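You operate a simulated robot arm through the tools that you are given. There is no shell and no other tool. Be economical: measure what you need, move in short steps, check, and stop when the job is done.

You run a simulated robot arm. Do the job below in one go: nothing can be reset, and whatever is moved stays where it is left.

Task
Bath the pink-stained paddle with the white coupling for its card's time.
Fine: paddle in the basket and lid shut before START; one run; switch off once the display is at 0.

Only the result counts: the job must be done as asked and must still hold three seconds after the hand-in. Knocking over, shifting, dropping, spilling or breaking anything else fails it. Lids that push on must go on centred and level and be pressed home; caps that screw on are set level and turned clockwise until they are tight.

Robot
A 6-joint arm with a two-finger parallel gripper, fixed in place. Base frame: the origin is at the foot of the arm, x ahead of it, y to its left, z up. Lengths are in cm, angles in degrees, forces in N, time in s.
With the tool pointing down near the work surface it reaches from about 14 to 74 cm from the base axis. Its first joint turns from -166.0 to 166.0 degrees. Payload 3.91 kg.
The TCP is the grasp point between the finger pads, 3 cm short of the fingertips. In the tool frame z runs along the fingers and y along their closing line. Largest opening 11 cm; finger width 2, thickness 1; the body of the gripper, 4.8 by 11.2 cm, starts 5.5 cm behind the TCP.
Orientation is that of the tool frame in the base frame, as a unit quaternion [x, y, z, w]. With the fingers straight down and closing along the base's y, the tool's x points along the base's -x, its y along +y and its z along -z.

Tools
- The arm moves only by the tool jog_arm. Its argument "deltas" is text: rows parted by semicolons, each of 7 numbers parted by spaces: the opening, from 0 (shut) to 1 (fully open), then the shift along the base's x, y, z in cm, then the turn, a rotation vector about the base's x, y, z in degrees. In form: grip x y z wx wy wz; .... A call has 1 to 10 rows; each row is the pose to reach, as a shift and turn from the pose commanded when the call began. Each row takes 0.2 s and may step no farther than 5 cm and 8.6 degrees from the row before; otherwise, or with a gripper value out of range, the whole call is refused. Where a pose cannot be reached the arm comes as near as it can. A force on the tool above 40 N (or 10 N above the force at the start of the call, whichever is more), or a blocked arm, ends the call early, and 0.2 s more pass. The fingers move at their own pace (about 4.5 cm/s each) and stop on an object; they squeeze with about 42 N. The grip force told is the motor's: it shows also when the fingers shut on nothing. Time passes only in rows, and 0.2 s behind the last, so rows that repeat a pose let the fingers close. It gives the time, the measured TCP pose, the force on the tool (base axes), the opening and the grip force at its end, in the units of the frame above (readings bear some noise).
- Cameras (640 x 400 px; columns grow to the right, rows downward): "scene" is fixed at [40.17, 64.92, 164.43]; the picture's right is [-0.97, -0.25, 0.00], its down [-0.18, 0.70, -0.69] and it looks along [0.17, -0.66, -0.73] (base axes); focal length 239 px, centre (320, 200). "wrist" rides on the gripper at [7.1, 2.2, -10.7] in the tool frame; the picture's right is [-0.29, 0.96, 0.00], its down [-0.76, -0.23, -0.61] and it looks along [-0.58, -0.18, 0.79] (tool axes); focal length 243 px, centre (320, 200). There is no depth. A picture from a camera that has moved, and an enlarged one, comes with that camera's place and axes in the base frame and with its lens.
- grab_frame(camera): a new picture of that camera. It takes no simulated time.
- slide_trunk(by): slides the trunk up (or, below 0, down) by that many cm; the arm rides with it, the base frame stays. It gives what a move gives, with no picture.
- enlarge(camera, box): a new picture of the part [left, top, right, bottom] of that camera's present view, enlarged. It takes no simulated time.
- hand_in(): hands the job in; it is judged then, once.

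Go step by step. Nothing tells you positions but the pictures and the camera data: compare them with the known pose of the tool, close in by small moves and look again before you grip or let go. The budget is 120 turns and 64 pictures, counting those below and the enlarged ones. Unless the task says otherwise, let go and move clear before handing in, and close with one line.

The tools are called after "Call:" by a JSON object that holds its "op" and its "data". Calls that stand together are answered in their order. jog_arm: Moves the arm, as the interface text tells. Its arguments: {"type":"object","properties":{"deltas":{"type":"string"}},"required":["deltas"]} The other tools are called the same way: slide_trunk (by) slides the trunk up or down; grab_frame (camera) takes a picture; enlarge (camera, box) takes an enlarged picture of a part of a camera's view; hand_in () hands the job in.

At the start:

```text
clock: 0.0
tcp_pos: [29.76, 13.09, 134.74]
tool_rot: [0.0, 1.0, -0.001, 0.0]
ft_force: [-0.6, 0.1, 0.3]
finger_gap: 11.01
finger_force: 0.0
trunk travel left (down, up): [-52.5, 6.5]
```

scene: 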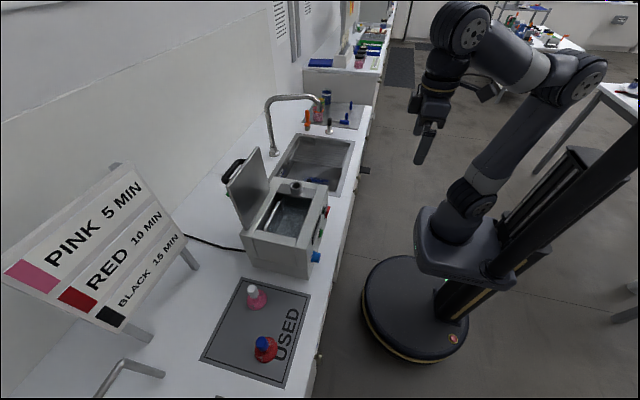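
wrist: 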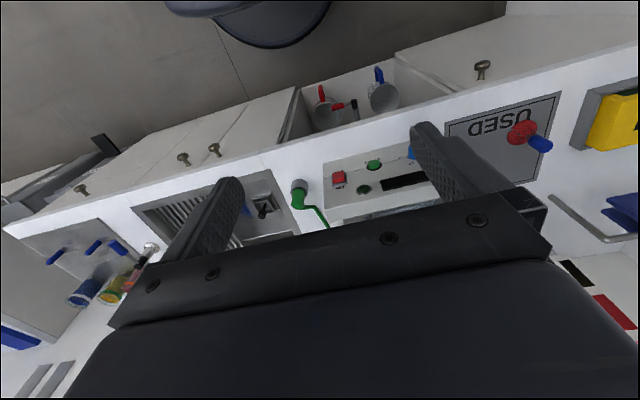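

I see an ultrasonic bath with open lid, a mat "USED" with two paddles (pink with white coupling, red with blue), and a drawer with others. I'll enlarge the key areas first.

Call:
{"op": "enlarge", "data": {"camera": "scene", "box": [200, 140, 360, 240]}}

Call:
{"op": "enlarge", "data": {"camera": "scene", "box": [190, 230, 350, 390]}}

Call:
{"op": "enlarge", "data": {"camera": "wrist", "box": [280, 50, 600, 250]}}

Call:
{"op": "enlarge", "data": {"camera": "scene", "box": [280, 70, 400, 150]}}

```text
4.00 times, centred on (280, 190) of scene
camera zoom: at [40.17, 64.92, 164.43], right [-0.97, -0.25, 0.0], down [-0.18, 0.7, -0.69], along [0.17, -0.66, -0.73], focal length 956 px, centre (480, 240)
```

zoom: 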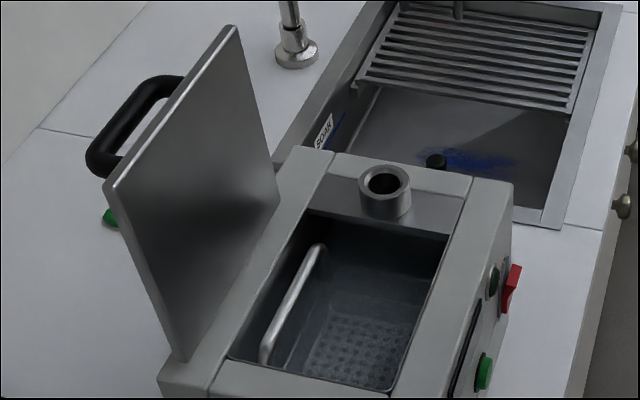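

```text
2.50 times, centred on (270, 310) of scene
camera zoom: at [40.17, 64.92, 164.43], right [-0.97, -0.25, 0.0], down [-0.18, 0.7, -0.69], along [0.17, -0.66, -0.73], focal length 598 px, centre (445, -75)
```

zoom: 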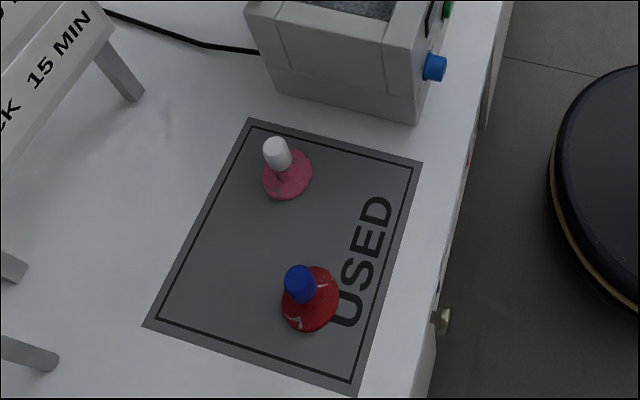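

```text
2.00 times, centred on (440, 150) of wrist
camera zoom: at [22.68, 15.08, 145.41], right [0.29, 0.96, 0.0], down [0.76, -0.23, 0.61], along [0.58, -0.18, -0.79], focal length 485 px, centre (80, 300)
```

zoom: 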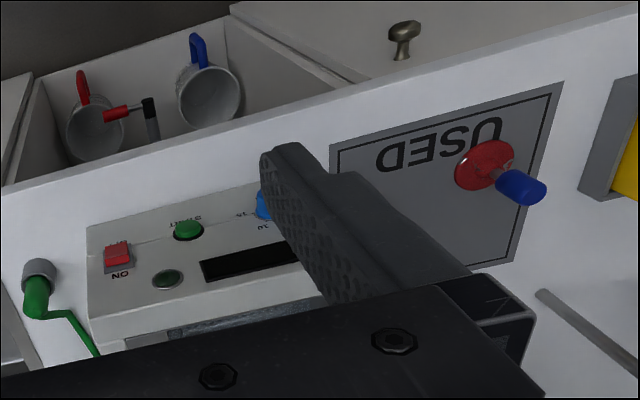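

```text
5.00 times, centred on (340, 110) of scene
camera zoom: at [40.17, 64.92, 164.43], right [-0.97, -0.25, 0.0], down [-0.18, 0.7, -0.69], along [0.17, -0.66, -0.73], focal length 1195 px, centre (220, 650)
```

zoom: 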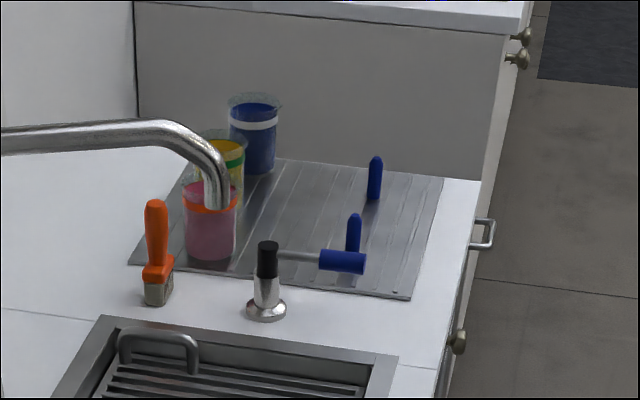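

The target is the pink disc with the white coupling on the mat, so the card time is 5 min. I'll move up and forward over the bath for a better look at the panel and tank.

Call:
{"op": "jog_arm", "data": {"deltas": "1 0 0 5 0 0 0; 1 4.5 0 6 0 0 0; 1 9 0 6 0 0 0; 1 12 0 6 0 0 0"}}

Call:
{"op": "grab_frame", "data": {"camera": "wrist"}}

```text
clock: 1.0
tcp_pos: [40.22, 12.77, 136.02]
tool_rot: [0.0, 1.0, 0.001, 0.003]
ft_force: [-0.6, 0.5, 0.5]
finger_gap: 10.98
finger_force: 0.0
out of reach, approached as far as the arm can: row 1, 2, 3, 4
trunk travel left (down, up): [-52.5, 6.5]
```

```text
57 pictures are left
camera wrist: at [33.18, 14.72, 146.61], right [0.29, 0.96, 0.0], down [0.76, -0.23, 0.61], along [0.59, -0.17, -0.79], focal length 243 px, centre (320, 200)
```

wrist: 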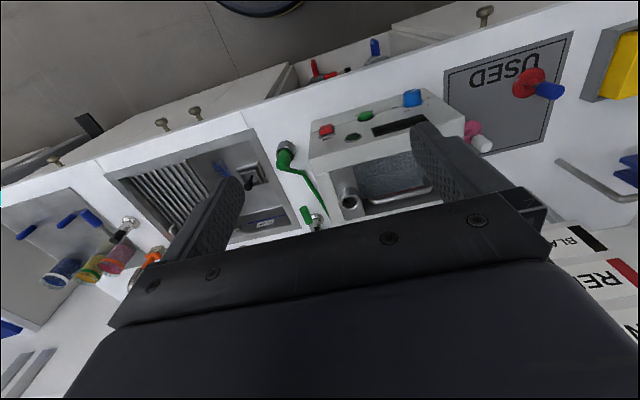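

Call:
{"op": "enlarge", "data": {"camera": "wrist", "box": [260, 70, 500, 220]}}

Call:
{"op": "slide_trunk", "data": {"by": 6}}

```text
2.67 times, centred on (380, 145) of wrist
camera zoom: at [33.18, 14.72, 146.61], right [0.29, 0.96, 0.0], down [0.76, -0.23, 0.61], along [0.59, -0.17, -0.79], focal length 647 px, centre (160, 347)
```

zoom: 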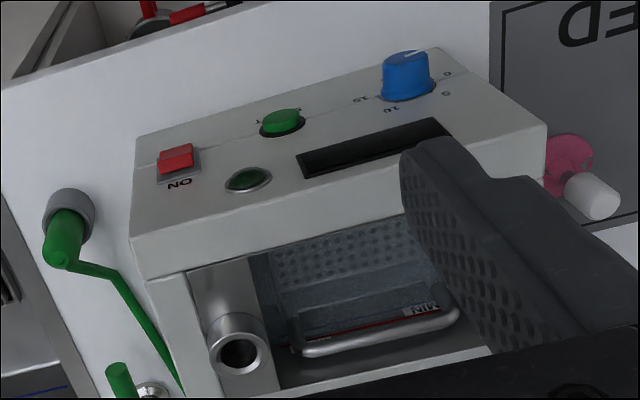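

```text
clock: 2.0
tcp_pos: [40.35, 12.66, 141.87]
tool_rot: [0.0, 1.0, 0.0, 0.002]
ft_force: [0.1, -0.4, 0.2]
finger_gap: 10.97
finger_force: 0.1
trunk travel left (down, up): [-58.5, 0.5]
```

Call:
{"op": "jog_arm", "data": {"deltas": "1 4.5 0 0 0 0 0; 1 9 0 0 0 0 0; 1 13 0 0 0 0 0; 1 13 0 0 0 0 0"}}

Call:
{"op": "grab_frame", "data": {"camera": "wrist"}}

Call:
{"op": "enlarge", "data": {"camera": "wrist", "box": [260, 30, 500, 180]}}

```text
clock: 3.0
tcp_pos: [52.13, 12.63, 138.63]
tool_rot: [0.0, 1.0, 0.001, 0.003]
ft_force: [0.7, -0.6, -0.1]
finger_gap: 10.97
finger_force: 0.1
out of reach, approached as far as the arm can: row 1, 2, 3, 4
trunk travel left (down, up): [-58.5, 0.5]
```

```text
55 pictures are left
camera wrist: at [44.91, 14.45, 149.34], right [0.29, 0.96, 0.01], down [0.75, -0.23, 0.61], along [0.59, -0.17, -0.79], focal length 243 px, centre (320, 200)
```

wrist: 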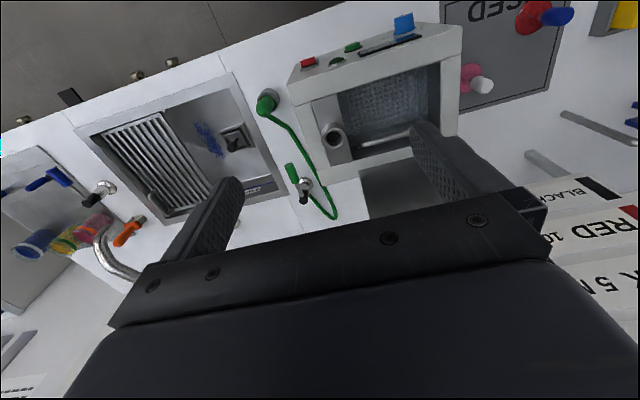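

```text
2.67 times, centred on (380, 105) of wrist
camera zoom: at [44.91, 14.45, 149.34], right [0.29, 0.96, 0.01], down [0.75, -0.23, 0.61], along [0.59, -0.17, -0.79], focal length 647 px, centre (160, 453)
```

zoom: 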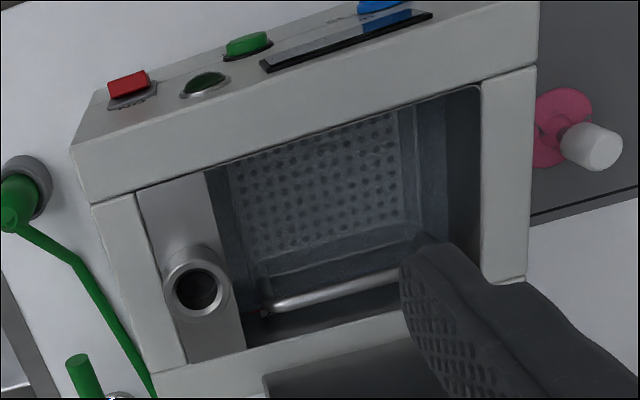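

Call:
{"op": "enlarge", "data": {"camera": "scene", "box": [250, 175, 330, 245]}}

Call:
{"op": "jog_arm", "data": {"deltas": "1 -4 0 0 0 0 0; 1 -8 0 0 0 -5 0; 1 -12 0 0 0 -10 0; 1 -16 0 -2 0 -15 0; 1 -18 0 -4 0 -20 0; 1 -19 0 -6 0 -25 0; 1 -19 0 -8 0 -30 0; 1 -19 0 -8 0 -30 0"}}

Call:
{"op": "grab_frame", "data": {"camera": "wrist"}}

```text
5.71 times, centred on (290, 210) of scene
camera zoom: at [40.17, 64.92, 164.43], right [-0.97, -0.25, 0.0], down [-0.18, 0.7, -0.69], along [0.17, -0.66, -0.73], focal length 1366 px, centre (491, 143)
```

zoom: 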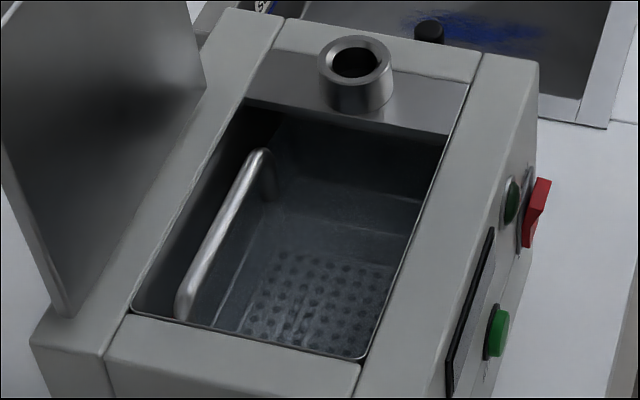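

```text
clock: 4.8
tcp_pos: [32.89, 12.8, 130.81]
tool_rot: [0.0, 0.965, 0.001, 0.262]
ft_force: [0.1, 0.0, 0.3]
finger_gap: 10.98
finger_force: 0.2
trunk travel left (down, up): [-58.5, 0.5]
```

```text
52 pictures are left
camera wrist: at [21.36, 14.69, 136.48], right [0.25, 0.96, 0.15], down [0.35, -0.23, 0.91], along [0.9, -0.17, -0.39], focal length 243 px, centre (320, 200)
```

wrist: 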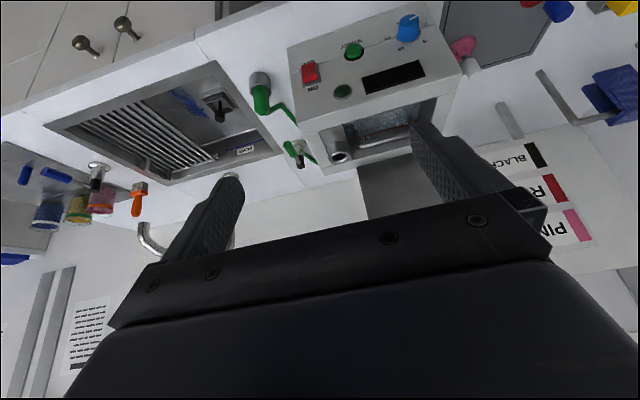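

Call:
{"op": "enlarge", "data": {"camera": "wrist", "box": [280, 80, 440, 180]}}

Call:
{"op": "enlarge", "data": {"camera": "wrist", "box": [270, 0, 470, 120]}}

```text
4.00 times, centred on (360, 130) of wrist
camera zoom: at [21.36, 14.69, 136.48], right [0.25, 0.96, 0.15], down [0.35, -0.23, 0.91], along [0.9, -0.17, -0.39], focal length 970 px, centre (160, 480)
```

zoom: 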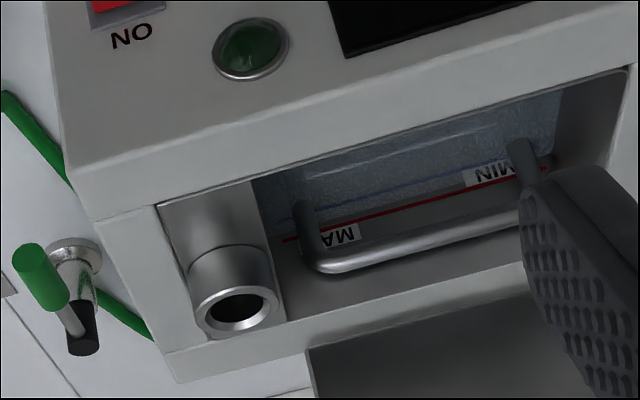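

```text
3.20 times, centred on (370, 60) of wrist
camera zoom: at [21.36, 14.69, 136.48], right [0.25, 0.96, 0.15], down [0.35, -0.23, 0.91], along [0.9, -0.17, -0.39], focal length 776 px, centre (160, 648)
```

zoom: 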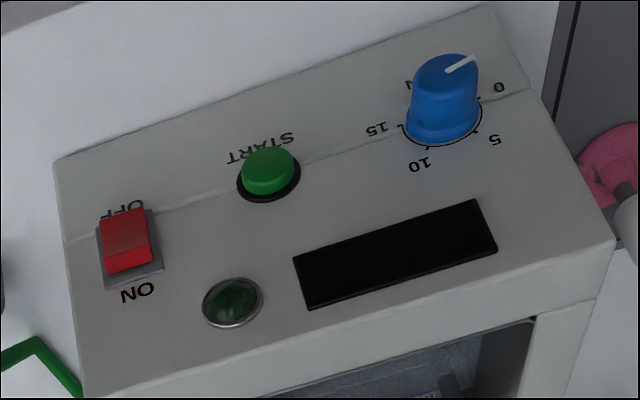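

Call:
{"op": "jog_arm", "data": {"deltas": "1 4 1 -2 0 0 0; 1 8 2 -5 0 0 0; 1 12 4 -8 0 0 0; 1 12 4 -8 0 0 0"}}

Call:
{"op": "grab_frame", "data": {"camera": "wrist"}}

Call:
{"op": "enlarge", "data": {"camera": "wrist", "box": [280, 40, 440, 140]}}

```text
refused: row 2 steps farther than a row can; nothing moved
```

```text
49 pictures are left
camera wrist: at [21.36, 14.69, 136.48], right [0.25, 0.96, 0.15], down [0.35, -0.23, 0.91], along [0.9, -0.17, -0.39], focal length 243 px, centre (320, 200)
```

wrist: 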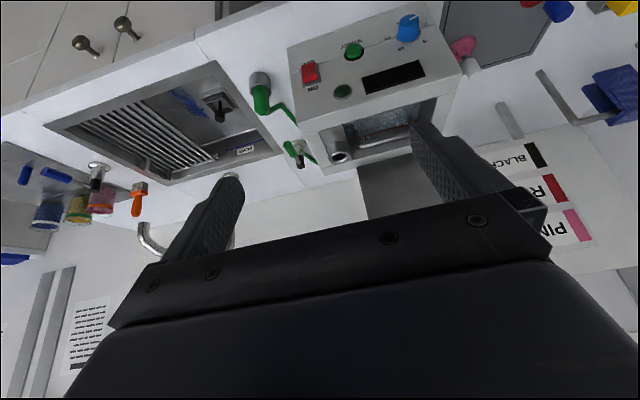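

```text
4.00 times, centred on (360, 90) of wrist
camera zoom: at [21.36, 14.69, 136.48], right [0.25, 0.96, 0.15], down [0.35, -0.23, 0.91], along [0.9, -0.17, -0.39], focal length 970 px, centre (160, 640)
```

zoom: 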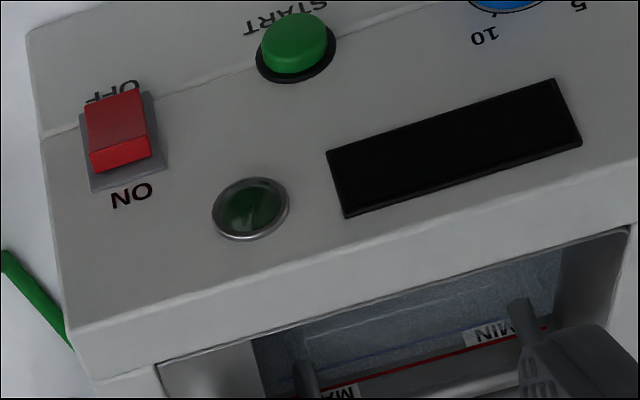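

Call:
{"op": "jog_arm", "data": {"deltas": "1 3 1 -2 0 0 0; 1 6 2 -4 0 0 0; 1 9 3 -6 0 0 0; 1 12 4 -8 0 0 0; 1 12 4 -8 0 0 0"}}

Call:
{"op": "enlarge", "data": {"camera": "wrist", "box": [260, 0, 480, 140]}}

```text
clock: 6.0
tcp_pos: [44.89, 16.71, 122.85]
tool_rot: [0.0, 0.965, 0.001, 0.262]
ft_force: [0.8, 0.4, 0.3]
finger_gap: 11.02
finger_force: 0.0
trunk travel left (down, up): [-58.5, 0.5]
```

```text
2.86 times, centred on (370, 70) of wrist
camera zoom: at [33.4, 18.74, 128.52], right [0.25, 0.96, 0.15], down [0.35, -0.23, 0.91], along [0.9, -0.17, -0.39], focal length 693 px, centre (177, 571)
```

zoom: 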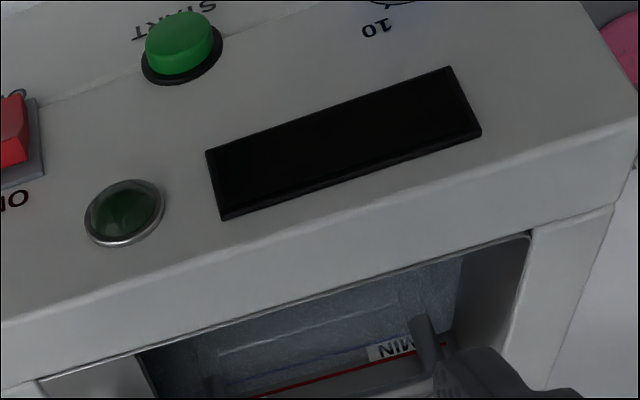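

The bath box sits at about x 52–70, y 7–33, with its top near z 109.5. The paddle is near (65, 43), and the lid stands upright at x of about 70. The switch is OFF and water appears to reach the level marks, so I'll yaw toward the paddle and approach it with a look.

Call:
{"op": "jog_arm", "data": {"deltas": "0.5 -1 4.8 0 0 0 8.4; 0.5 -1 9.6 0 0 0 16.8; 0.5 1 14 0 0 0 25.2; 0.5 4 17.5 0 0 0 33.6; 0.5 7.5 20.5 -1 0 0 33.6; 0.5 11 22.5 -2 0 0 33.6; 0.5 11 22.5 -2 0 0 33.6"}}

Call:
{"op": "grab_frame", "data": {"camera": "wrist"}}

```text
clock: 7.6
tcp_pos: [55.99, 38.87, 120.96]
tool_rot: [-0.28, 0.924, 0.077, 0.25]
ft_force: [0.0, -0.2, 0.0]
finger_gap: 5.51
finger_force: 0.0
trunk travel left (down, up): [-58.5, 0.5]
```

```text
46 pictures are left
camera wrist: at [45.21, 34.11, 126.71], right [-0.32, 0.93, 0.15], down [0.42, 0.0, 0.91], along [0.85, 0.36, -0.39], focal length 243 px, centre (320, 200)
```

wrist: 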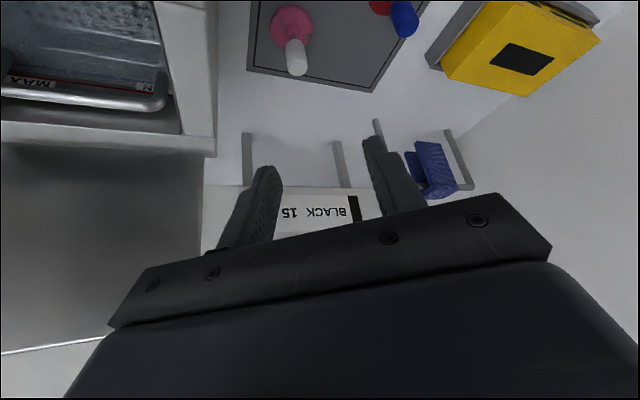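

Call:
{"op": "enlarge", "data": {"camera": "wrist", "box": [240, 0, 400, 100]}}

Call:
{"op": "enlarge", "data": {"camera": "wrist", "box": [0, 0, 220, 150]}}

```text
4.00 times, centred on (320, 50) of wrist
camera zoom: at [45.21, 34.11, 126.71], right [-0.32, 0.93, 0.15], down [0.42, 0.0, 0.91], along [0.85, 0.36, -0.39], focal length 970 px, centre (320, 800)
```

zoom: 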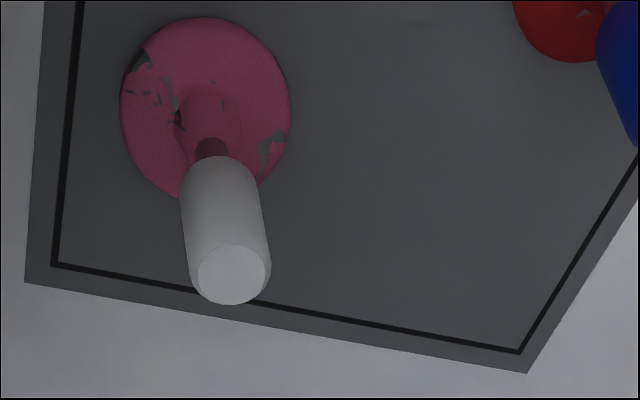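

```text
2.67 times, centred on (110, 75) of wrist
camera zoom: at [45.21, 34.11, 126.71], right [-0.32, 0.93, 0.15], down [0.42, 0.0, 0.91], along [0.85, 0.36, -0.39], focal length 647 px, centre (880, 533)
```

zoom: 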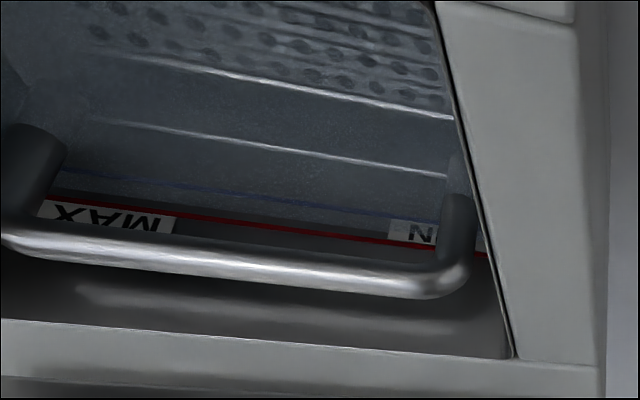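

The paddle axis is at about (65.0, 42.6) with the coupling top near z 99.3. I'll go above it with the half-open gripper and check.

Call:
{"op": "jog_arm", "data": {"deltas": "0.5 2.5 1 -4 0 0 0; 0.5 5 2 -8 0 0 0; 0.5 7.5 3 -12 0 0 0; 0.5 9 3.73 -15.5 0 0 0; 0.5 9 3.73 -15.5 0 0 0"}}

Call:
{"op": "grab_frame", "data": {"camera": "wrist"}}

Call:
{"op": "enlarge", "data": {"camera": "scene", "box": [200, 210, 360, 330]}}

```text
clock: 8.8
tcp_pos: [65.15, 42.6, 105.4]
tool_rot: [-0.281, 0.924, 0.077, 0.25]
ft_force: [-0.4, 0.6, -0.6]
finger_gap: 5.51
finger_force: 0.0
trunk travel left (down, up): [-58.5, 0.5]
```

```text
43 pictures are left
camera wrist: at [54.27, 37.85, 111.06], right [-0.32, 0.93, 0.15], down [0.42, 0.0, 0.91], along [0.85, 0.35, -0.39], focal length 243 px, centre (320, 200)
```

wrist: 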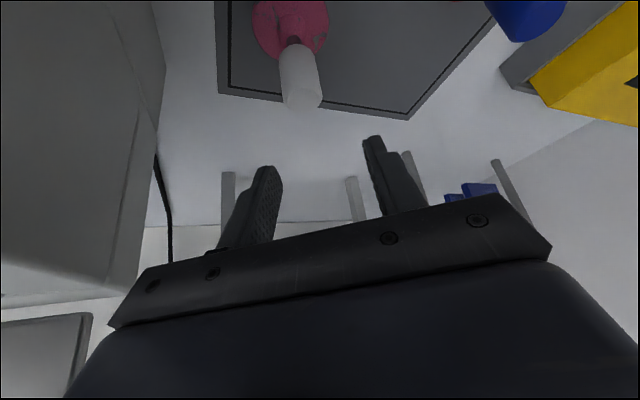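

```text
3.33 times, centred on (280, 270) of scene
camera zoom: at [40.17, 64.92, 164.43], right [-0.97, -0.25, 0.0], down [-0.18, 0.7, -0.69], along [0.17, -0.66, -0.73], focal length 797 px, centre (453, -33)
```

zoom: 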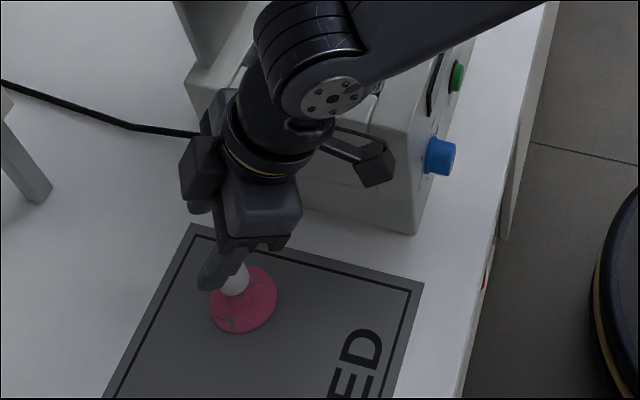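

Call:
{"op": "jog_arm", "data": {"deltas": "0.5 0.1 -0.25 -3 0 0 0; 0.5 0.1 -0.25 -5.5 0 0 0; 0.5 0.1 -0.25 -7.2 0 0 0; 0.5 0.1 -0.25 -7.2 0 0 0"}}

Call:
{"op": "grab_frame", "data": {"camera": "wrist"}}

```text
clock: 9.8
tcp_pos: [65.14, 42.57, 98.31]
tool_rot: [-0.279, 0.924, 0.076, 0.25]
ft_force: [0.1, -0.2, -0.4]
finger_gap: 5.49
finger_force: 0.1
trunk travel left (down, up): [-58.5, 0.5]
```

```text
41 pictures are left
camera wrist: at [54.4, 37.78, 103.97], right [-0.32, 0.93, 0.15], down [0.42, 0.0, 0.91], along [0.85, 0.35, -0.39], focal length 243 px, centre (320, 200)
```

wrist: 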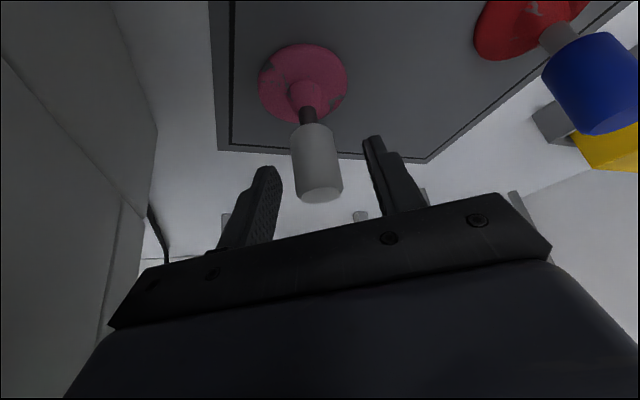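

Call:
{"op": "jog_arm", "data": {"deltas": "0.5 0 -0.1 -0.9 0 0 0; 0.5 0 -0.1 -0.9 0 0 0; 0 0 -0.1 -0.9 0 0 0; 0 0 -0.1 -0.9 0 0 0; 0 0 -0.1 -0.9 0 0 0; 0 0 -0.1 -0.9 0 0 0"}}

Call:
{"op": "enlarge", "data": {"camera": "wrist", "box": [200, 20, 440, 220]}}

```text
clock: 11.2
tcp_pos: [65.2, 42.38, 97.57]
tool_rot: [-0.279, 0.924, 0.078, 0.25]
ft_force: [0.0, -0.1, 0.0]
finger_gap: 2.58
finger_force: 41.8
trunk travel left (down, up): [-58.5, 0.5]
```

```text
2.00 times, centred on (320, 120) of wrist
camera zoom: at [54.42, 37.6, 103.13], right [-0.32, 0.93, 0.15], down [0.42, 0.0, 0.91], along [0.85, 0.35, -0.39], focal length 485 px, centre (320, 360)
```

zoom: 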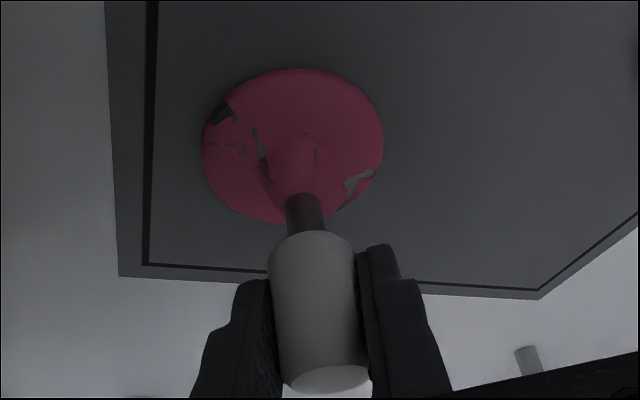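

The paddle is gripped by its coupling. I'll lift it straight up until it's well clear of the bath rim.

Call:
{"op": "jog_arm", "data": {"deltas": "0 0 0 3 0 0 0; 0 0 0 7.5 0 0 0; 0 0 0 12 0 0 0; 0 -1 0 16.5 0 0 0; 0 -2.5 0 20.5 0 0 0; 0 -4 0 23.5 0 0 0; 0 -6 0 25 0 0 0; 0 -6 0 25 0 0 0"}}

```text
clock: 13.0
tcp_pos: [58.77, 42.14, 122.26]
tool_rot: [-0.28, 0.924, 0.077, 0.25]
ft_force: [-0.3, -0.3, -2.2]
finger_gap: 2.58
finger_force: 41.8
trunk travel left (down, up): [-58.5, 0.5]
```

Call:
{"op": "jog_arm", "data": {"deltas": "0 -1 -4.5 0 0 0 -8.4; 0 -1 -9 0 0 0 -16.8; 0 0 -13.5 0 0 0 -25.2; 0 1 -17.5 0 0 0 -33.6; 0 2 -19.6 -1 0 0 -33.6; 0 2 -19.6 -1 0 0 -33.6"}}

Call:
{"op": "jog_arm", "data": {"deltas": "0 0 0 -1 0 8 0; 0 0 0 -1 0 8 0"}}

Call:
{"op": "grab_frame", "data": {"camera": "wrist"}}

Call:
{"op": "enlarge", "data": {"camera": "scene", "box": [220, 130, 380, 260]}}

```text
clock: 14.4
tcp_pos: [61.0, 22.83, 121.3]
tool_rot: [-0.001, 0.965, 0.002, 0.261]
ft_force: [0.5, 0.2, -1.5]
finger_gap: 2.57
finger_force: 41.8
trunk travel left (down, up): [-58.5, 0.5]
```

```text
clock: 15.0
tcp_pos: [61.01, 22.86, 120.3]
tool_rot: [0.0, 0.981, 0.002, 0.194]
ft_force: [-0.9, 0.0, -1.7]
finger_gap: 2.59
finger_force: 41.8
trunk travel left (down, up): [-58.5, 0.5]
```

```text
39 pictures are left
camera wrist: at [50.33, 24.8, 127.51], right [0.27, 0.96, 0.11], down [0.47, -0.23, 0.85], along [0.84, -0.17, -0.51], focal length 243 px, centre (320, 200)
```

wrist: 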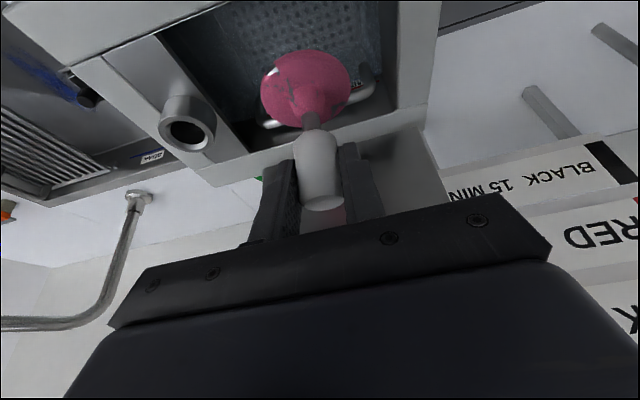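

```text
3.08 times, centred on (300, 195) of scene
camera zoom: at [40.17, 64.92, 164.43], right [-0.97, -0.25, 0.0], down [-0.18, 0.7, -0.69], along [0.17, -0.66, -0.73], focal length 735 px, centre (382, 215)
```

zoom: 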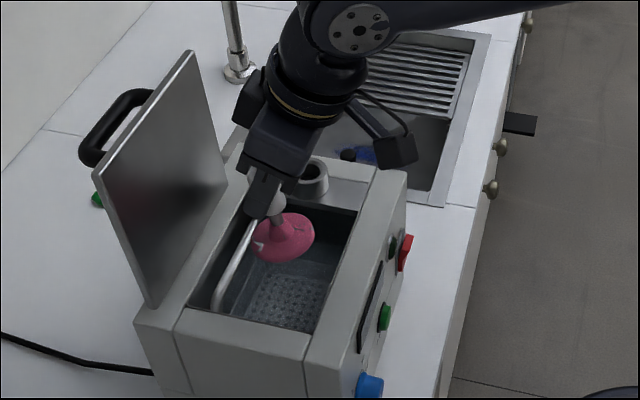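

Call:
{"op": "jog_arm", "data": {"deltas": "0 0.3 0 -4 0 0 0; 0 0.3 0 -8 0 0 0; 0 0.3 0 -11 0 0 0; 0 0.3 0 -12.5 0 0 0; 0 0.3 0 -12.5 0 0 0"}}

Call:
{"op": "grab_frame", "data": {"camera": "wrist"}}

Call:
{"op": "enlarge", "data": {"camera": "scene", "box": [230, 170, 350, 260]}}

```text
clock: 16.2
tcp_pos: [61.38, 22.85, 107.9]
tool_rot: [-0.001, 0.981, 0.001, 0.194]
ft_force: [0.7, 0.6, -1.6]
finger_gap: 2.55
finger_force: 41.8
trunk travel left (down, up): [-58.5, 0.5]
```

```text
37 pictures are left
camera wrist: at [50.75, 24.8, 115.06], right [0.27, 0.96, 0.11], down [0.47, -0.23, 0.85], along [0.84, -0.17, -0.51], focal length 243 px, centre (320, 200)
```

wrist: 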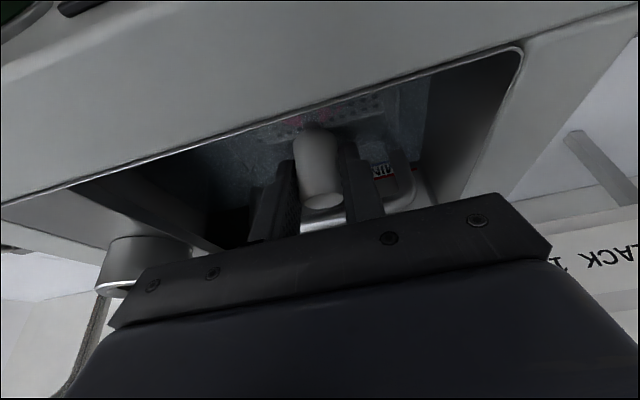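

```text
4.44 times, centred on (290, 215) of scene
camera zoom: at [40.17, 64.92, 164.43], right [-0.97, -0.25, 0.0], down [-0.18, 0.7, -0.69], along [0.17, -0.66, -0.73], focal length 1062 px, centre (453, 133)
```

zoom: 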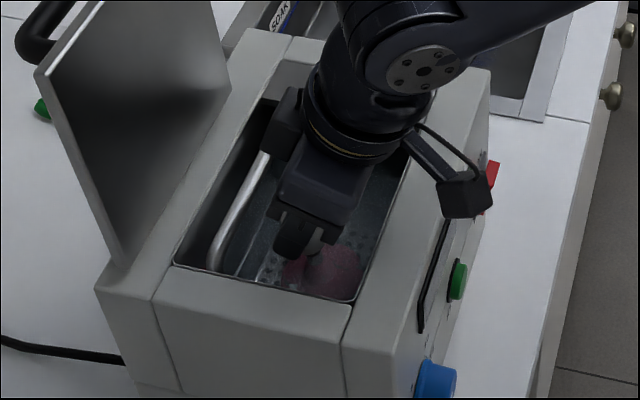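

Call:
{"op": "jog_arm", "data": {"deltas": "0 0 0 -0.8 0 0 0; 0 0 0 -1.4 0 0 0; 0 0 0 -1.4 0 0 0"}}

```text
clock: 17.0
tcp_pos: [61.44, 22.64, 106.31]
tool_rot: [-0.001, 0.981, 0.001, 0.194]
ft_force: [0.8, 0.1, -0.5]
finger_gap: 2.57
finger_force: 42.4
trunk travel left (down, up): [-58.5, 0.5]
```

Call:
{"op": "jog_arm", "data": {"deltas": "0 0 0 -0.6 0 0 0; 0 0 0 -0.6 0 0 0"}}

Call:
{"op": "jog_arm", "data": {"deltas": "0 0 0 -0.6 0 0 0; 0 0 0 -0.6 0 0 0"}}

```text
clock: 17.6
tcp_pos: [61.39, 22.72, 106.14]
tool_rot: [-0.001, 0.98, 0.002, 0.198]
ft_force: [0.5, -2.7, 25.6]
finger_gap: 2.57
finger_force: 42.0
trunk travel left (down, up): [-58.5, 0.5]
```

```text
clock: 18.2
tcp_pos: [61.04, 22.82, 105.71]
tool_rot: [0.0, 0.98, 0.003, 0.197]
ft_force: [-6.2, 5.9, 35.6]
finger_gap: 2.56
finger_force: 41.9
trunk travel left (down, up): [-58.5, 0.5]
```

The disc has reached the basket floor (contact at TCP z of about 106). I'll ease up slightly and open the fingers.

Call:
{"op": "jog_arm", "data": {"deltas": "0 0 0 0.7 0 0 0; 0 0 0 0.7 0 0 0"}}

Call:
{"op": "jog_arm", "data": {"deltas": "0.3 0 0 0 0 0 0; 0.4 0 0 0 0 0 0; 0.45 0 0 0 0 0 0; 0.45 0 0 0 0 0 0; 0.45 0 0 0 0 0 0"}}

Call:
{"op": "grab_frame", "data": {"camera": "wrist"}}

```text
clock: 18.8
tcp_pos: [61.02, 22.51, 105.71]
tool_rot: [0.001, 0.981, -0.001, 0.192]
ft_force: [-1.3, 1.4, -0.1]
finger_gap: 2.57
finger_force: 42.4
trunk travel left (down, up): [-58.5, 0.5]
```

```text
clock: 20.0
tcp_pos: [61.24, 22.78, 106.01]
tool_rot: [0.0, 0.981, 0.001, 0.194]
ft_force: [0.5, -0.8, 0.4]
finger_gap: 4.92
finger_force: 0.1
trunk travel left (down, up): [-58.5, 0.5]
```

```text
35 pictures are left
camera wrist: at [50.6, 24.68, 113.3], right [0.27, 0.96, 0.11], down [0.47, -0.23, 0.85], along [0.84, -0.17, -0.51], focal length 243 px, centre (320, 200)
```

wrist: 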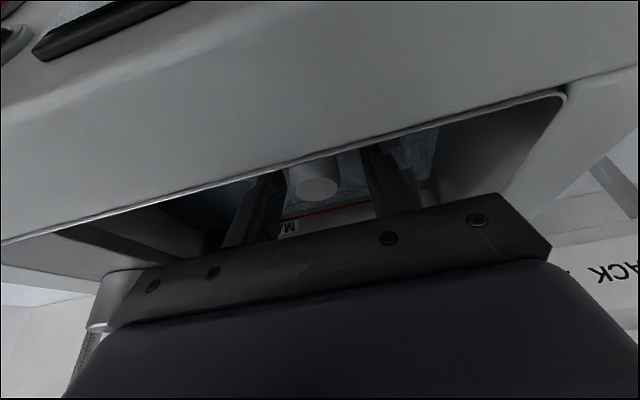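

Call:
{"op": "jog_arm", "data": {"deltas": "0.45 0 0 3 0 0 0; 0.45 0 0 7 0 0 0; 0.45 0 0 11.5 0 0 0; 0.45 0 0 16 0 0 0; 0.45 -4 0 17 0 0 0; 0.45 -8 0 18 0 0 0; 0.45 -8 0 18 0 0 0"}}

Call:
{"op": "grab_frame", "data": {"camera": "wrist"}}

Call:
{"op": "enlarge", "data": {"camera": "scene", "box": [210, 140, 370, 260]}}

```text
clock: 21.6
tcp_pos: [52.94, 23.04, 124.0]
tool_rot: [0.0, 0.981, 0.0, 0.193]
ft_force: [-0.3, 0.6, 0.1]
finger_gap: 4.93
finger_force: 0.1
trunk travel left (down, up): [-58.5, 0.5]
```

```text
34 pictures are left
camera wrist: at [42.41, 24.95, 131.25], right [0.27, 0.96, 0.11], down [0.47, -0.23, 0.85], along [0.84, -0.17, -0.51], focal length 243 px, centre (320, 200)
```

wrist: 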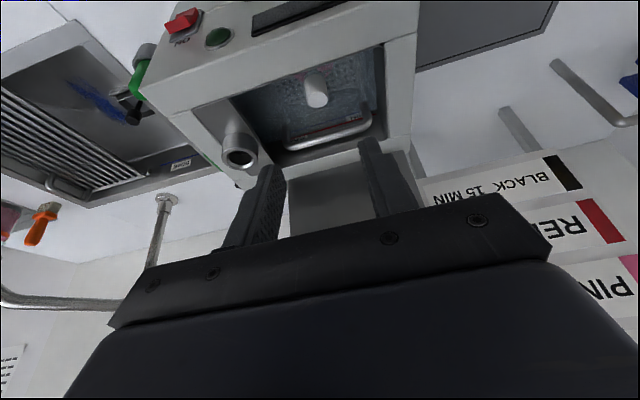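

```text
3.33 times, centred on (290, 200) of scene
camera zoom: at [40.17, 64.92, 164.43], right [-0.97, -0.25, 0.0], down [-0.18, 0.7, -0.69], along [0.17, -0.66, -0.73], focal length 797 px, centre (420, 200)
```

zoom: 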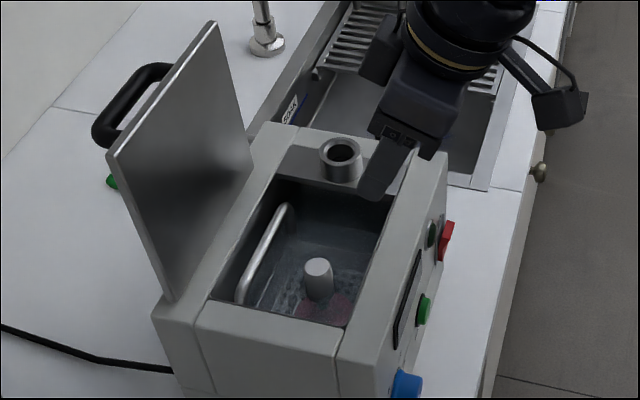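

The paddle stands upright in the basket. Next is the lid, where I'll cage its top edge near the -y side, away from the handle, with the fingers closing in the x–z plane. First I'll roll the tool by 90°.

Call:
{"op": "jog_arm", "data": {"deltas": "0.6 -1 -0.6 0 3.07 0 -7.585; 0.7 -2 -1.2 0 6.14 0 -15.17; 0.7 -2 -1.8 0 9.21 0 -22.76; 0.7 -2 -2.4 0 12.28 0 -30.34; 0.7 -2 -3 0 15.35 0 -37.93; 0.7 -2 -3.6 0 18.42 0 -45.51; 0.7 -2 -4.2 0 21.49 0 -53.1; 0.7 -2 -4.8 0 24.56 0 -60.68; 0.7 -2 -5.4 0 27.63 0 -68.27; 0.7 -2 -6 0 30.7 0 -75.85"}}

Call:
{"op": "jog_arm", "data": {"deltas": "0.7 0 0 1 3.07 0 -7.585; 0.7 0 0 1 3.07 0 -7.585"}}

Call:
{"op": "jog_arm", "data": {"deltas": "0.7 3 0 2 0 -8 0; 0.7 6 0 4 0 -8 0; 0.7 6 0 5 0 -8 0; 0.7 6 0 5 0 -8 0"}}

Call:
{"op": "grab_frame", "data": {"camera": "wrist"}}

Call:
{"op": "grab_frame", "data": {"camera": "scene"}}

```text
clock: 23.8
tcp_pos: [51.32, 16.71, 124.08]
tool_rot: [0.643, 0.741, 0.125, 0.147]
ft_force: [-1.0, 0.4, 0.1]
finger_gap: 7.71
finger_force: 0.0
trunk travel left (down, up): [-58.5, 0.5]
```

```text
clock: 24.4
tcp_pos: [51.33, 16.69, 125.06]
tool_rot: [0.695, 0.693, 0.135, 0.137]
ft_force: [0.8, -0.2, -1.4]
finger_gap: 7.66
finger_force: 0.1
trunk travel left (down, up): [-58.5, 0.5]
```

```text
clock: 25.4
tcp_pos: [57.35, 16.63, 130.04]
tool_rot: [0.683, 0.682, 0.182, 0.186]
ft_force: [0.5, -0.4, -0.6]
finger_gap: 7.69
finger_force: 0.1
trunk travel left (down, up): [-58.5, 0.5]
```

```text
32 pictures are left
camera wrist: at [53.89, 23.61, 140.28], right [0.83, -0.29, 0.48], down [-0.51, -0.76, 0.41], along [0.25, -0.59, -0.77], focal length 243 px, centre (320, 200)
```

wrist: 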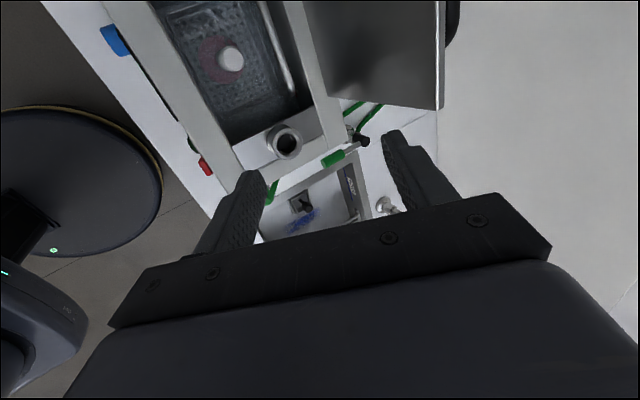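

```text
31 pictures are left
```

scene: 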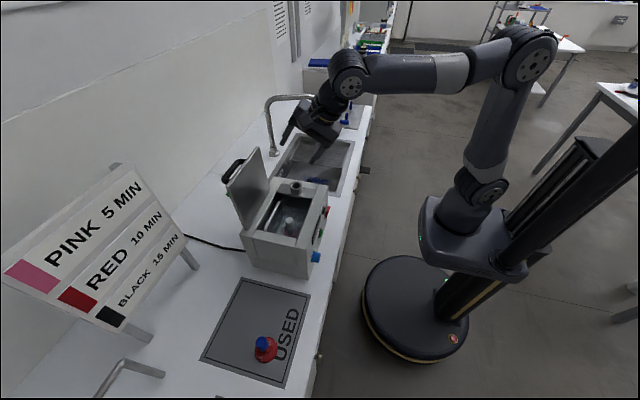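

Call:
{"op": "jog_arm", "data": {"deltas": "0.7 3 0.4 0.8 0 0 0; 0.7 6 0.4 0.8 0 0 0; 0.7 9.6 0.4 0.8 0 0 0; 0.7 9.6 0.4 0.8 0 0 0"}}

Call:
{"op": "enlarge", "data": {"camera": "wrist", "box": [160, 0, 480, 200]}}

Call:
{"op": "enlarge", "data": {"camera": "scene", "box": [200, 70, 360, 210]}}

```text
clock: 26.4
tcp_pos: [67.1, 17.06, 130.89]
tool_rot: [0.683, 0.682, 0.182, 0.186]
ft_force: [0.0, 0.0, -1.1]
finger_gap: 7.68
finger_force: 0.0
trunk travel left (down, up): [-58.5, 0.5]
```

```text
2.00 times, centred on (320, 100) of wrist
camera zoom: at [63.62, 24.09, 141.25], right [0.83, -0.29, 0.48], down [-0.51, -0.76, 0.41], along [0.25, -0.59, -0.77], focal length 485 px, centre (320, 400)
```

zoom: 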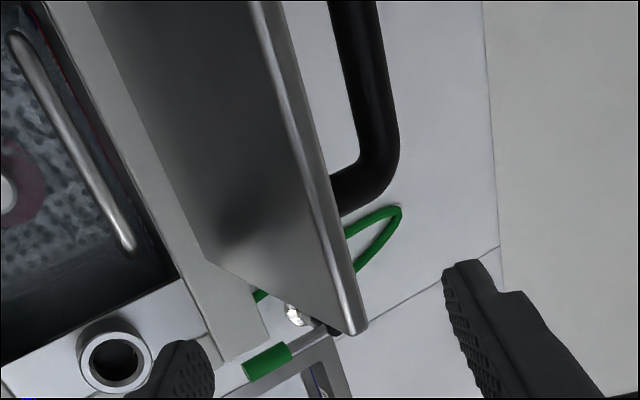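

```text
2.86 times, centred on (280, 140) of scene
camera zoom: at [40.17, 64.92, 164.43], right [-0.97, -0.25, 0.0], down [-0.18, 0.7, -0.69], along [0.17, -0.66, -0.73], focal length 683 px, centre (434, 371)
```

zoom: 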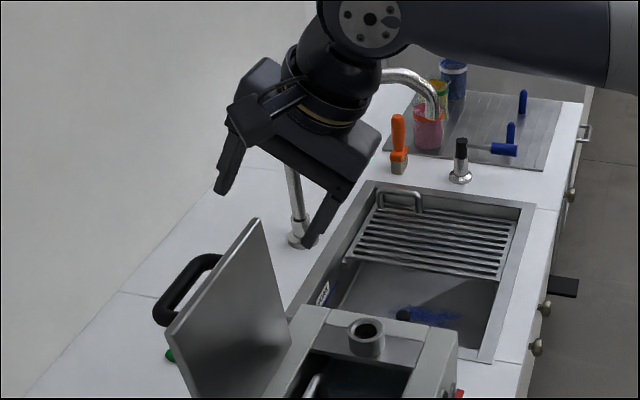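

The lid's -y top corner is at about (70.4, 15.2, 127), and my open fingers straddle its plane. I'll lower them so the rear finger goes behind the lid edge.

Call:
{"op": "jog_arm", "data": {"deltas": "0.7 0.2 -0.3 -1.5 0 0 0; 0.7 0.2 -0.3 -3 0 0 0; 0.7 0.2 -0.3 -4.8 0 0 0; 0.7 0.2 -0.3 -4.8 0 0 0"}}

Call:
{"op": "enlarge", "data": {"camera": "wrist", "box": [160, 0, 480, 200]}}

Call:
{"op": "enlarge", "data": {"camera": "scene", "box": [200, 90, 320, 210]}}

```text
clock: 27.4
tcp_pos: [67.18, 16.9, 126.08]
tool_rot: [0.683, 0.682, 0.182, 0.186]
ft_force: [0.0, 0.0, 1.0]
finger_gap: 7.68
finger_force: 0.1
trunk travel left (down, up): [-58.5, 0.5]
```

```text
2.00 times, centred on (320, 100) of wrist
camera zoom: at [63.8, 23.91, 136.34], right [0.83, -0.29, 0.48], down [-0.51, -0.76, 0.41], along [0.25, -0.59, -0.77], focal length 485 px, centre (320, 400)
```

zoom: 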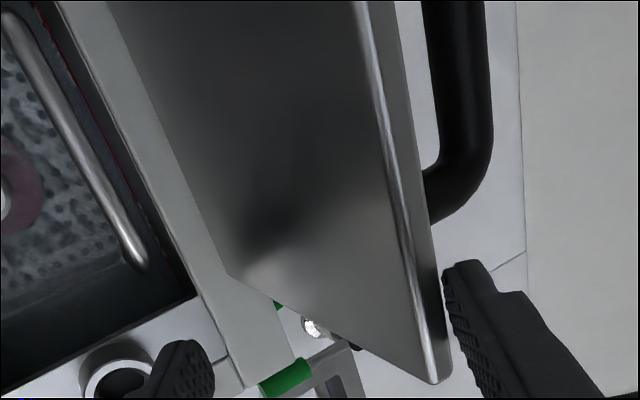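

```text
3.33 times, centred on (260, 150) of scene
camera zoom: at [40.17, 64.92, 164.43], right [-0.97, -0.25, 0.0], down [-0.18, 0.7, -0.69], along [0.17, -0.66, -0.73], focal length 797 px, centre (520, 367)
```

zoom: 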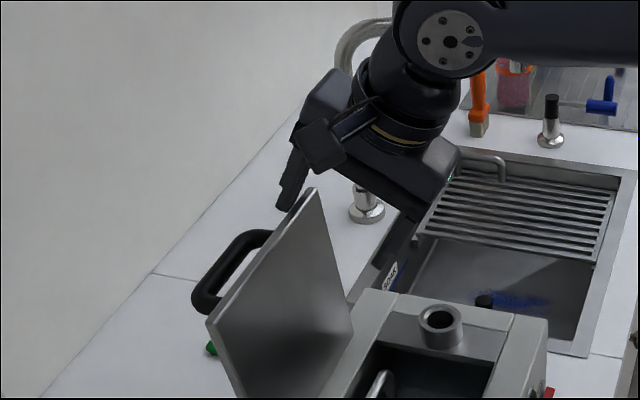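

Call:
{"op": "jog_arm", "data": {"deltas": "0.7 0.5 0.2 -0.8 0 0 0; 0.6 -0.8 0.2 -1.2 0 0 0; 0.5 -2.2 0.2 -1.7 0 0 0; 0.4 -3.6 0.2 -2.2 0 0 0; 0.35 -4.9 0.2 -2.7 0 0 0; 0.3 -4.9 0.2 -2.7 0 0 0"}}

Call:
{"op": "enlarge", "data": {"camera": "wrist", "box": [160, 0, 480, 200]}}

Call:
{"op": "enlarge", "data": {"camera": "scene", "box": [200, 90, 320, 210]}}

```text
clock: 28.8
tcp_pos: [62.23, 16.92, 123.23]
tool_rot: [0.682, 0.684, 0.181, 0.185]
ft_force: [-0.3, -0.1, 0.3]
finger_gap: 3.32
finger_force: 0.1
trunk travel left (down, up): [-58.5, 0.5]
```

```text
2.00 times, centred on (320, 100) of wrist
camera zoom: at [58.83, 24.0, 133.54], right [0.83, -0.29, 0.48], down [-0.51, -0.76, 0.41], along [0.24, -0.59, -0.77], focal length 485 px, centre (320, 400)
```

zoom: 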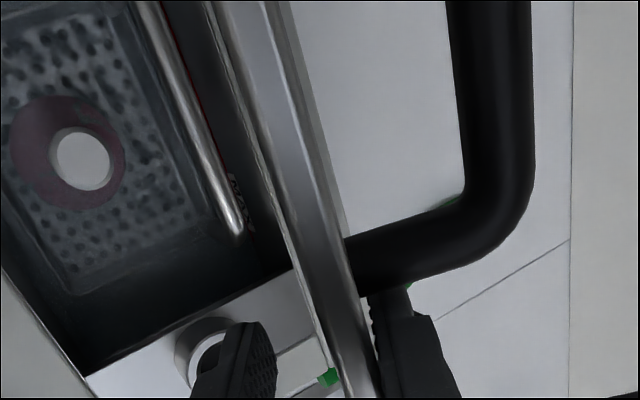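

```text
3.33 times, centred on (260, 150) of scene
camera zoom: at [40.17, 64.92, 164.43], right [-0.97, -0.25, 0.0], down [-0.18, 0.7, -0.69], along [0.17, -0.66, -0.73], focal length 797 px, centre (520, 367)
```

zoom: 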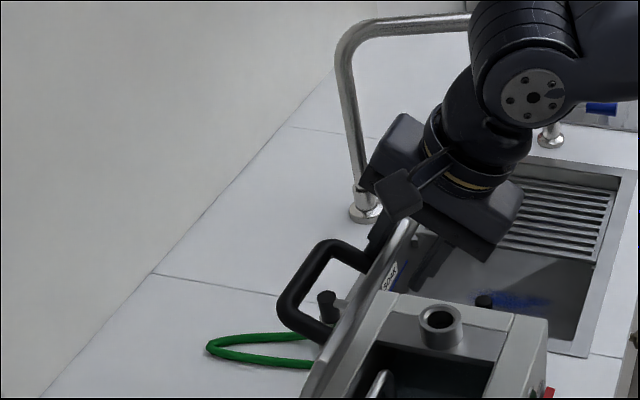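

The lid rests against the rear finger and its hinge seems to hold it there, so it isn't falling. I'll follow the arc with the lid caged between the fingers.

Call:
{"op": "jog_arm", "data": {"deltas": "0.3 -0.85 0.15 -0.6 0 -4 0; 0.3 -1.7 0.3 -1.2 0 -8 0; 0.3 -2.5 0.3 -1.95 0 -12 0; 0.3 -3.35 0.3 -2.7 0 -16 0; 0.3 -4.1 0.3 -3.5 0 -20 0; 0.3 -4.8 0.3 -4.4 0 -24 0; 0.3 -5.4 0.3 -5.3 0 -28 0; 0.3 -5.95 0.3 -6.25 0 -32 0; 0.3 -5.95 0.3 -6.25 0 -32 0"}}

Call:
{"op": "enlarge", "data": {"camera": "scene", "box": [200, 110, 360, 250]}}

Call:
{"op": "grab_frame", "data": {"camera": "wrist"}}

```text
clock: 30.8
tcp_pos: [57.77, 17.06, 120.73]
tool_rot: [0.619, 0.622, 0.338, 0.341]
ft_force: [0.6, 0.0, 0.2]
finger_gap: 3.28
finger_force: 0.1
out of reach, approached as far as the arm can: row 7, 8, 9
trunk travel left (down, up): [-58.5, 0.5]
```

```text
2.86 times, centred on (280, 180) of scene
camera zoom: at [40.17, 64.92, 164.43], right [-0.97, -0.25, 0.0], down [-0.18, 0.7, -0.69], along [0.17, -0.66, -0.73], focal length 683 px, centre (434, 257)
```

zoom: 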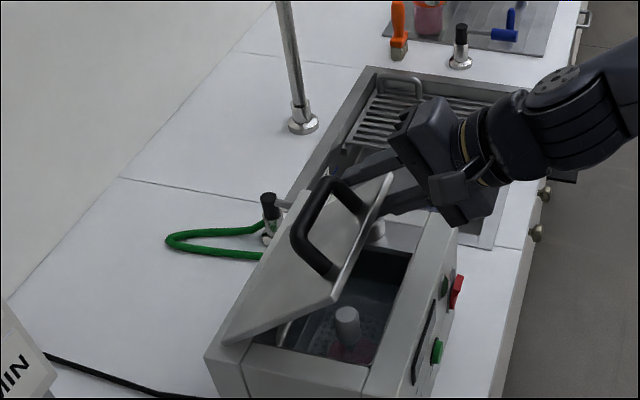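

```text
23 pictures are left
camera wrist: at [49.97, 24.08, 128.18], right [0.52, -0.29, 0.81], down [-0.64, -0.76, 0.14], along [0.57, -0.58, -0.57], focal length 243 px, centre (320, 200)
```

wrist: 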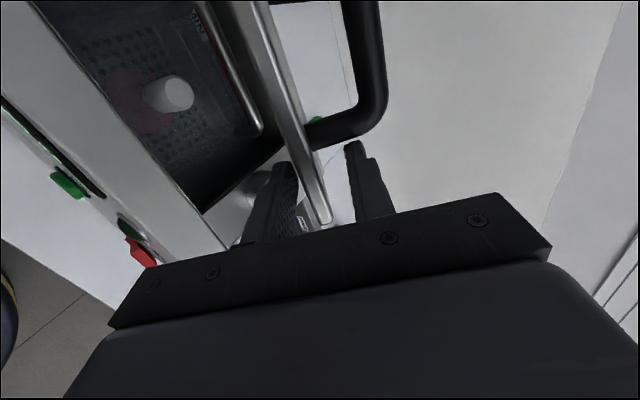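

The lid is partly lowered, but the arm reached a reach limit. Lowering the trunk a little keeps the lid caged and brings it further down.

Call:
{"op": "slide_trunk", "data": {"by": -3.5}}

Call:
{"op": "enlarge", "data": {"camera": "scene", "box": [200, 110, 360, 250]}}

```text
clock: 31.6
tcp_pos: [57.84, 16.92, 117.09]
tool_rot: [0.62, 0.621, 0.337, 0.34]
ft_force: [0.9, -0.2, 0.0]
finger_gap: 3.28
finger_force: 0.0
trunk travel left (down, up): [-55.0, 4.0]
```

```text
2.86 times, centred on (280, 180) of scene
camera zoom: at [40.17, 64.92, 164.43], right [-0.97, -0.25, 0.0], down [-0.18, 0.7, -0.69], along [0.17, -0.66, -0.73], focal length 683 px, centre (434, 257)
```

zoom: 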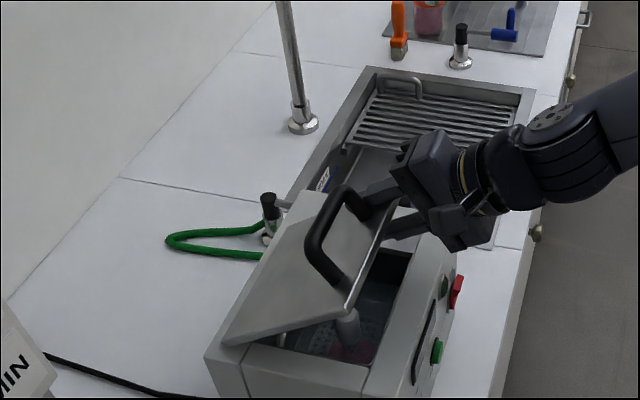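

Call:
{"op": "jog_arm", "data": {"deltas": "0.3 -2 0 2 0 0 0; 0.3 -5 0 4.5 0 0 0; 0.3 -9 0 7 0 0 0; 0.3 -12 0 10 0 0 0; 0.3 -12 0 10 0 0 0"}}

Call:
{"op": "enlarge", "data": {"camera": "scene", "box": [200, 110, 360, 250]}}

```text
clock: 32.8
tcp_pos: [45.75, 16.92, 127.1]
tool_rot: [0.62, 0.622, 0.337, 0.34]
ft_force: [1.2, -0.3, -0.5]
finger_gap: 3.29
finger_force: 0.1
trunk travel left (down, up): [-55.0, 4.0]
```

```text
2.86 times, centred on (280, 180) of scene
camera zoom: at [40.17, 64.92, 164.43], right [-0.97, -0.25, 0.0], down [-0.18, 0.7, -0.69], along [0.17, -0.66, -0.73], focal length 683 px, centre (434, 257)
```

zoom: 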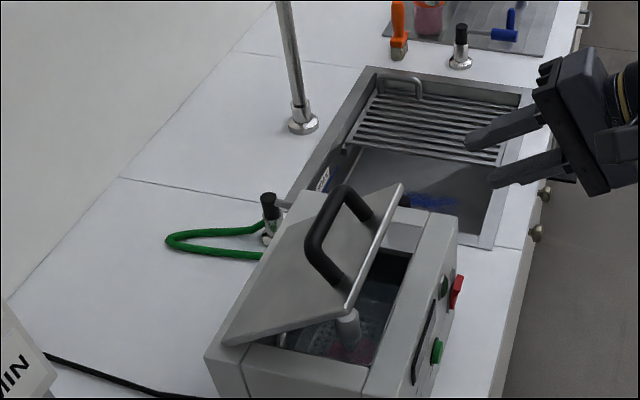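

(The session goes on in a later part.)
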